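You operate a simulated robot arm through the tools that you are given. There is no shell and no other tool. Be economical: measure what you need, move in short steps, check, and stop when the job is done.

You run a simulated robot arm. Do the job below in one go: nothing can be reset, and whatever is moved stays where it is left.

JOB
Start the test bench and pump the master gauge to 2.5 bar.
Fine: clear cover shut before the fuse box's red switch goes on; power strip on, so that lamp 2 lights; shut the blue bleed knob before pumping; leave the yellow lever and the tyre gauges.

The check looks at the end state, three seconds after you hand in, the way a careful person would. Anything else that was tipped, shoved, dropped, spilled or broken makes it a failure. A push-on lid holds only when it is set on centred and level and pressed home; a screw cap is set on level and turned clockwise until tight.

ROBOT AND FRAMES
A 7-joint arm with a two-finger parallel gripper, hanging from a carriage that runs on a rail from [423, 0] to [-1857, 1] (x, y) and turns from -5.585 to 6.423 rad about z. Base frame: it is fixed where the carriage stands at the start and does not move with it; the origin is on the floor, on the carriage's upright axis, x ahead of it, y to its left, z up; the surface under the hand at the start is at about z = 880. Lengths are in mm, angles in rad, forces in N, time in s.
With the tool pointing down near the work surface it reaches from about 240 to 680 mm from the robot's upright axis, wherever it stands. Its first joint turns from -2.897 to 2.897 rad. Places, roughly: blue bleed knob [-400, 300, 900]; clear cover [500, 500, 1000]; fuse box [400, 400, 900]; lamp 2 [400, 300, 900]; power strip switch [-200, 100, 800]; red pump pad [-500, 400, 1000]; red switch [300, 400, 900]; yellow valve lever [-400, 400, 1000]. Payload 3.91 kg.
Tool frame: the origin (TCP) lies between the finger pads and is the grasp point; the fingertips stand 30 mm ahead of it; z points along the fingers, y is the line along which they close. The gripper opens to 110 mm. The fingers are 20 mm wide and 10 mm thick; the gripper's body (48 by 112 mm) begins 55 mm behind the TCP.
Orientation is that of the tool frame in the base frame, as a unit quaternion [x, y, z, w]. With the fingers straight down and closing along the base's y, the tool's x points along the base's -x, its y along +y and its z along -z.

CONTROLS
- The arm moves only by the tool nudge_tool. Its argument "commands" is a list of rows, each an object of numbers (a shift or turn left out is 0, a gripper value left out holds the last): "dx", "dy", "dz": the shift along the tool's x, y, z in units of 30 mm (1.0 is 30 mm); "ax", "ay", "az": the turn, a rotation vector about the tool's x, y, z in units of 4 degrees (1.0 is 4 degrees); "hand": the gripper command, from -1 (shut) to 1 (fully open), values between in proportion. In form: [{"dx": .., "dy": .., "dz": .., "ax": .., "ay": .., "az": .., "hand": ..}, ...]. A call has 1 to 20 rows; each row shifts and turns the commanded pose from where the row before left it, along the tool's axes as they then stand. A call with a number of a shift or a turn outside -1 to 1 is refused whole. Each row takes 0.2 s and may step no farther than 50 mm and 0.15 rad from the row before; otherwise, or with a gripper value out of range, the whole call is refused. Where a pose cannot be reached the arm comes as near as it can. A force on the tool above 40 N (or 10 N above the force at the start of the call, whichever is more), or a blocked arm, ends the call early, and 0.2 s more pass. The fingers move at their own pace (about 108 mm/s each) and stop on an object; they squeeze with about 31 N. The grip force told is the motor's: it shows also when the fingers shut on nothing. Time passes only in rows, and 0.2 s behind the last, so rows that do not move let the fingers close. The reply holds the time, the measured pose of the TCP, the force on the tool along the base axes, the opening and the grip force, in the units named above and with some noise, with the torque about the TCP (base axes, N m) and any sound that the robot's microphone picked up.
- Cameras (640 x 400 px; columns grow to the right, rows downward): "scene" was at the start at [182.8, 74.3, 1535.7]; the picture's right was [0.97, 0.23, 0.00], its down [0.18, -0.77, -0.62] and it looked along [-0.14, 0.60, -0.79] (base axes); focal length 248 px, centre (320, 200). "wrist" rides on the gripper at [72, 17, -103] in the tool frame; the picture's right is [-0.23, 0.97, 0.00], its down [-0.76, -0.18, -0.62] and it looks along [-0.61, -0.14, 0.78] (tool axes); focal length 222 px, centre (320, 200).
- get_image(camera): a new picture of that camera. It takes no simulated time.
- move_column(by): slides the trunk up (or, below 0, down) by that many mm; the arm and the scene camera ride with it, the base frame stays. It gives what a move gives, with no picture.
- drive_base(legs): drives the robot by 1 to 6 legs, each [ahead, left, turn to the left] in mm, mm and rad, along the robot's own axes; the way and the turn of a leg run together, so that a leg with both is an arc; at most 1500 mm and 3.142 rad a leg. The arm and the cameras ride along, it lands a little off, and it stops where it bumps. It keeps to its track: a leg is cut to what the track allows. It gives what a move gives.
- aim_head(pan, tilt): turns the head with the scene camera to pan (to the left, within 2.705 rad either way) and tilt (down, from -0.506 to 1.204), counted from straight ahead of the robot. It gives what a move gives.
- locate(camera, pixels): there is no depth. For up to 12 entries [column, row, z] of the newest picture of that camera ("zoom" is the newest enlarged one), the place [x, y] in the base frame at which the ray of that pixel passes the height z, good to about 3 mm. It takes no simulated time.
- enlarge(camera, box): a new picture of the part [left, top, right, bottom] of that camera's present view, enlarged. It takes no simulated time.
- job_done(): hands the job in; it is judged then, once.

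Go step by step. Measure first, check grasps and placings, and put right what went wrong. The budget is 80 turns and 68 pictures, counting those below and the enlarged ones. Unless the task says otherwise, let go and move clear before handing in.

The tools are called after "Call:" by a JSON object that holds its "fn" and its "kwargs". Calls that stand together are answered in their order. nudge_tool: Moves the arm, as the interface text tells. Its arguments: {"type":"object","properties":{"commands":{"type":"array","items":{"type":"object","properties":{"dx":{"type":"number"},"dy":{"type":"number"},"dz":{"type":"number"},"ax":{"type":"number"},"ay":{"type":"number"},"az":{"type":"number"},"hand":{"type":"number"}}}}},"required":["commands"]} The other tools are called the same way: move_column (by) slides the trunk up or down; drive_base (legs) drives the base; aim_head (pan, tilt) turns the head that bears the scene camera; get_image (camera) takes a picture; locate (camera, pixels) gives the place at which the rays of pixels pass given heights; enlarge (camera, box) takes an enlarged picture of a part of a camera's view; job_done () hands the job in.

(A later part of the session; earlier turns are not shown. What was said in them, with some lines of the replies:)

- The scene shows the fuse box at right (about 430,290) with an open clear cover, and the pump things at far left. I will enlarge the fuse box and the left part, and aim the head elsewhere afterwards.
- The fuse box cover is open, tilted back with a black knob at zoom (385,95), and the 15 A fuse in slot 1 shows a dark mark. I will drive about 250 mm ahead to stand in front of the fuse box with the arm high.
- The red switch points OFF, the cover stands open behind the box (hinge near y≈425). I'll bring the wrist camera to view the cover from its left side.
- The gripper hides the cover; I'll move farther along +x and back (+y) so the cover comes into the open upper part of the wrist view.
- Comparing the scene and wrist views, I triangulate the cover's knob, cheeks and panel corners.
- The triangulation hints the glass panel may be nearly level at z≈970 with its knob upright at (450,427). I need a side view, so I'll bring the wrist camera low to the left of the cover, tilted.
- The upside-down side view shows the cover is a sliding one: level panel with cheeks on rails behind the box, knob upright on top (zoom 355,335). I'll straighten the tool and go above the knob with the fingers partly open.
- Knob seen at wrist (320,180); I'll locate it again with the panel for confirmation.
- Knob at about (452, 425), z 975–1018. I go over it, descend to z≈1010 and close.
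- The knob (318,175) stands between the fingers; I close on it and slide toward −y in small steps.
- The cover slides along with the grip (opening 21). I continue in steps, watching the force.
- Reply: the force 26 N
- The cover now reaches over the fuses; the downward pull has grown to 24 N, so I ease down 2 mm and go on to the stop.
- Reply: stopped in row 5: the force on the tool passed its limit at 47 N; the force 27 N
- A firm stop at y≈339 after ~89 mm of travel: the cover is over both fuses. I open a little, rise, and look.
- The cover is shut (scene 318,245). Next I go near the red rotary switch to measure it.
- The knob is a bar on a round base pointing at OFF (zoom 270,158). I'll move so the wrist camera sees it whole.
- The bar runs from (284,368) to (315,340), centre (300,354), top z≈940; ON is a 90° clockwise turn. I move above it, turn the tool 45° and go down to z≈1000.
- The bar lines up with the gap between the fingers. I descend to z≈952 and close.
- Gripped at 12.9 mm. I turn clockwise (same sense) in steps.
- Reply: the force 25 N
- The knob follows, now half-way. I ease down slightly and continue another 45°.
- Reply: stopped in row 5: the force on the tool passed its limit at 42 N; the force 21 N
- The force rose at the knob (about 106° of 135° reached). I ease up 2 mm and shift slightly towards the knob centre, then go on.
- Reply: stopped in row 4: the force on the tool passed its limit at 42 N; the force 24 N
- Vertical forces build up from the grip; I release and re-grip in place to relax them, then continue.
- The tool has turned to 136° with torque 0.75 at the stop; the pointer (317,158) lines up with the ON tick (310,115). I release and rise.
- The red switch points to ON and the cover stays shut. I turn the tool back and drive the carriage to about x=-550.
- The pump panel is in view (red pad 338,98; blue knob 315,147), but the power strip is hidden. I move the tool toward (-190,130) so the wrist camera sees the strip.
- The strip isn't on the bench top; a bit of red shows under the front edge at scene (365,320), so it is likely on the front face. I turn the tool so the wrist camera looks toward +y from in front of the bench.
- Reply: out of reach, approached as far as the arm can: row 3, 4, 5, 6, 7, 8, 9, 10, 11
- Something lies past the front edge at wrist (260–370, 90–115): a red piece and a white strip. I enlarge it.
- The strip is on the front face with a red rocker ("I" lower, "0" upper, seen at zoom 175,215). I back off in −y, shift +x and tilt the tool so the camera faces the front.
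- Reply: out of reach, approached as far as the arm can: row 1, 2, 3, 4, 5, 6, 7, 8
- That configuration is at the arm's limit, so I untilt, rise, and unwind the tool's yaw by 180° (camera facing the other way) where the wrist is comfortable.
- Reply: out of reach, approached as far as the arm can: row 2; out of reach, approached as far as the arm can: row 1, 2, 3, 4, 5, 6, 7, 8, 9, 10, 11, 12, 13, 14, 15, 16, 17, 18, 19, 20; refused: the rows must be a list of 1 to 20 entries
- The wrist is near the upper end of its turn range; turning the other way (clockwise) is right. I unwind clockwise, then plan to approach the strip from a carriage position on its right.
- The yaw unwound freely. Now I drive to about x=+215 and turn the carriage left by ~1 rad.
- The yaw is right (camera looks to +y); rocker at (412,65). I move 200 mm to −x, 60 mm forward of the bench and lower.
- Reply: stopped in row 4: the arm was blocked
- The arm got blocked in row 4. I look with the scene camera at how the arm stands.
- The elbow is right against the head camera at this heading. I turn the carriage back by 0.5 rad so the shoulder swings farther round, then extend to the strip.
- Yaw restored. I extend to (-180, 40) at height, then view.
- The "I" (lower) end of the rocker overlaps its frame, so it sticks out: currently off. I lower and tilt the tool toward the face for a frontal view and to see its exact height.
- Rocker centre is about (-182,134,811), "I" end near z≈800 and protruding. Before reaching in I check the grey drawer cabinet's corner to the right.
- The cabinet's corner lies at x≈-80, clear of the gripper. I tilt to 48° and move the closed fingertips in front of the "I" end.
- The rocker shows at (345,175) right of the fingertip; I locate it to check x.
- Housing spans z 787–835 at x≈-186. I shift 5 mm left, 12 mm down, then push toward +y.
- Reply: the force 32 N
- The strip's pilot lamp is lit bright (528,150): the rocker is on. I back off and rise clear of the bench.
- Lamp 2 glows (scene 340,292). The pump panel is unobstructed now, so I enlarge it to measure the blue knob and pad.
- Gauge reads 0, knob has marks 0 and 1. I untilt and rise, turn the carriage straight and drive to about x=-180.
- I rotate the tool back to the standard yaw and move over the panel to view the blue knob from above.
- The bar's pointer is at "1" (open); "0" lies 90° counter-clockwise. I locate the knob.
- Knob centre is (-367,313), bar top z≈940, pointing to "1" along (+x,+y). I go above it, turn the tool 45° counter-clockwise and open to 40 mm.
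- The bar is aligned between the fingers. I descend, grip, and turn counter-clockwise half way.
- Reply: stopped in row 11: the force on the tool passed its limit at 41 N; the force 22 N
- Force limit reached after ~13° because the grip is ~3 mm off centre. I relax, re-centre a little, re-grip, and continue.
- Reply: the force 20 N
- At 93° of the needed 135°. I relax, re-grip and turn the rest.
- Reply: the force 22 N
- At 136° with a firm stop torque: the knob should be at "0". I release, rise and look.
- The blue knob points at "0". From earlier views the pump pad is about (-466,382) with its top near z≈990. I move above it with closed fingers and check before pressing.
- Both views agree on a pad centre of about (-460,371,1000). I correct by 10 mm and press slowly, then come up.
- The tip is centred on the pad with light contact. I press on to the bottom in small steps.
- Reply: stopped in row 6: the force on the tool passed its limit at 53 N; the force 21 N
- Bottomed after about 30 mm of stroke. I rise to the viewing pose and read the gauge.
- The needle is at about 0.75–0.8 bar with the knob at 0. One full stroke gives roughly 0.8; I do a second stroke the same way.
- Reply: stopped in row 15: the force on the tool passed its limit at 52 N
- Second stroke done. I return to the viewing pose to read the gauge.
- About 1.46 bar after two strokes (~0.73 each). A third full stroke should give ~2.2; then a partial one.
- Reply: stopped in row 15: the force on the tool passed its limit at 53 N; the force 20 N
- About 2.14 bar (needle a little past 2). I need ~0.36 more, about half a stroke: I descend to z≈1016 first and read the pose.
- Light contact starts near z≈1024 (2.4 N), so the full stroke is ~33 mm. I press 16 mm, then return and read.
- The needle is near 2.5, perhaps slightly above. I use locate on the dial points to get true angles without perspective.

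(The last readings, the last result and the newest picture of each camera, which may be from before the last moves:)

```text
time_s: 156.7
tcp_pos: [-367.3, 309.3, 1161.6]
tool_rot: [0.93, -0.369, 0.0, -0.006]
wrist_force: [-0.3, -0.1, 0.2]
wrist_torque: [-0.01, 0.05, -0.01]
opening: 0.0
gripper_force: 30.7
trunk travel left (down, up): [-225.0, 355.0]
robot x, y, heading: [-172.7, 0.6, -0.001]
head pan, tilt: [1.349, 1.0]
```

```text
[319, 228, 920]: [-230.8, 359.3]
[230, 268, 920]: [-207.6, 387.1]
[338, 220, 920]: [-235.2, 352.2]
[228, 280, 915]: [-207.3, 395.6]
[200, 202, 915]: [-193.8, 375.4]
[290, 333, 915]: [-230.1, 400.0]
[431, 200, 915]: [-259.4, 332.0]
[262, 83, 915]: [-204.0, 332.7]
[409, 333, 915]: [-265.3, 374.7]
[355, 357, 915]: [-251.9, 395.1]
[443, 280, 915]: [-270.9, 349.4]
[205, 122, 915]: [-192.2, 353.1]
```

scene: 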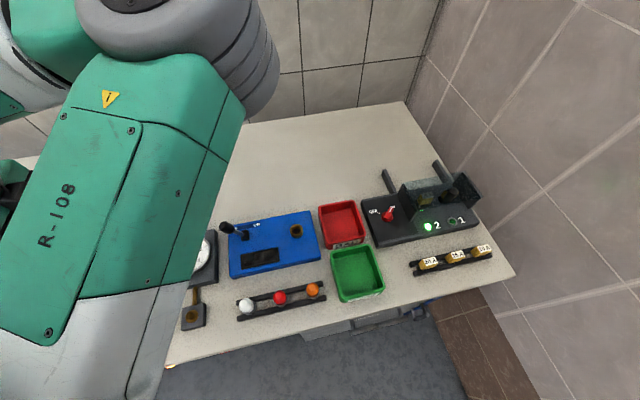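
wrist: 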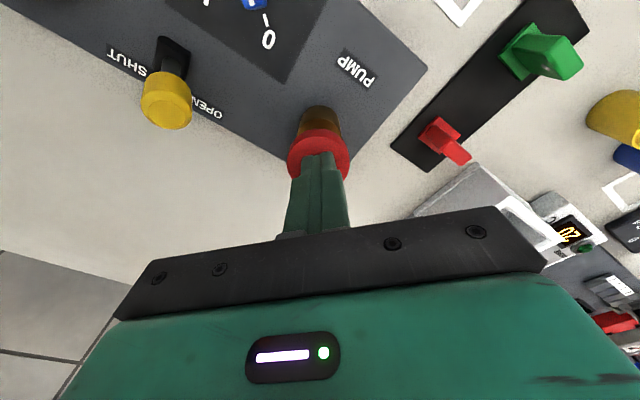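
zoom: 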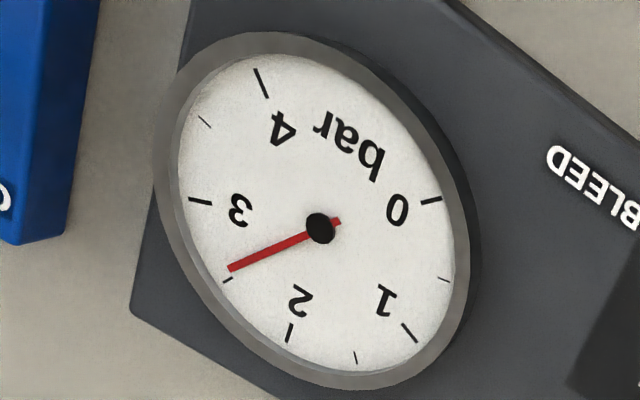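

Locate gives ~2.57 bar. I shift the camera to look at the dial almost straight down for a surer reading.

Call:
{"fn": "nudge_tool", "kwargs": {"commands": [{"dx": 0.2, "dy": -0.84}, {"dx": 0.2, "dy": -0.84}, {"dx": 0.2, "dy": -0.84}, {"dx": 0.2, "dy": -0.84}, {"dx": 0.2, "dy": -0.84}, {}]}}

Call:
{"fn": "enlarge", "kwargs": {"camera": "wrist", "box": [270, 0, 370, 100]}}

```text
time_s: 158.1
tcp_pos: [-258.9, 380.4, 1163.2]
tool_rot: [0.929, -0.369, 0.0, -0.007]
wrist_force: [-0.7, 0.1, -1.4]
wrist_torque: [0.0, -0.01, -0.02]
opening: 0.1
gripper_force: 31.3
trunk travel left (down, up): [-225.0, 355.0]
robot x, y, heading: [-177.3, -1.1, -0.01]
head pan, tilt: [1.349, 1.0]
```

```text
4.00 times, centred on (320, 50) of wrist
```

zoom: 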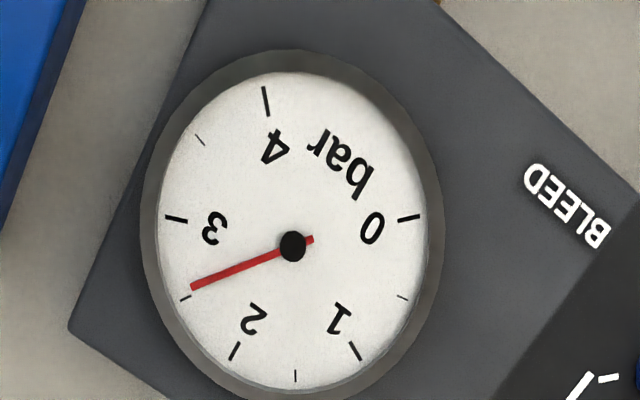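

The near-vertical view shows the needle right at the 2.5 mark (192,288), reading about 2.55. I take one last look at the fuse box and bench with the arm clear.

Call:
{"fn": "get_image", "kwargs": {"camera": "scene"}}

```text
2 pictures are left
```

scene: 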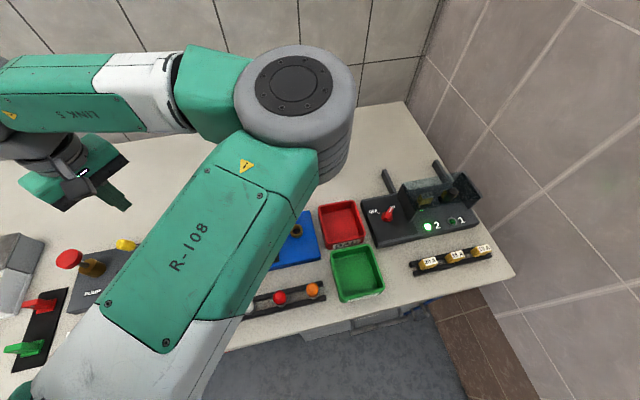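

Lamp 2 is lit (428,227), the cover is shut, the red switch is on, the pad is back up and the arm is clear. I hand in.

Call:
{"fn": "job_done", "kwargs": {}}

```text
The job is handed in.
```

The test bench is running and the master gauge reads a little over 2.5 bar. My best estimate is 2.55–2.6, and I did not bleed it back down.

- **Fuse box:** I shut the clear cover before turning the red switch on.
- **Power strip:** It is on, and lamp 2 is lit.
- **Bleed knob:** I turned the blue knob to 0 before pumping.
- **Left alone:** I did not touch the yellow lever or the tyre gauges.
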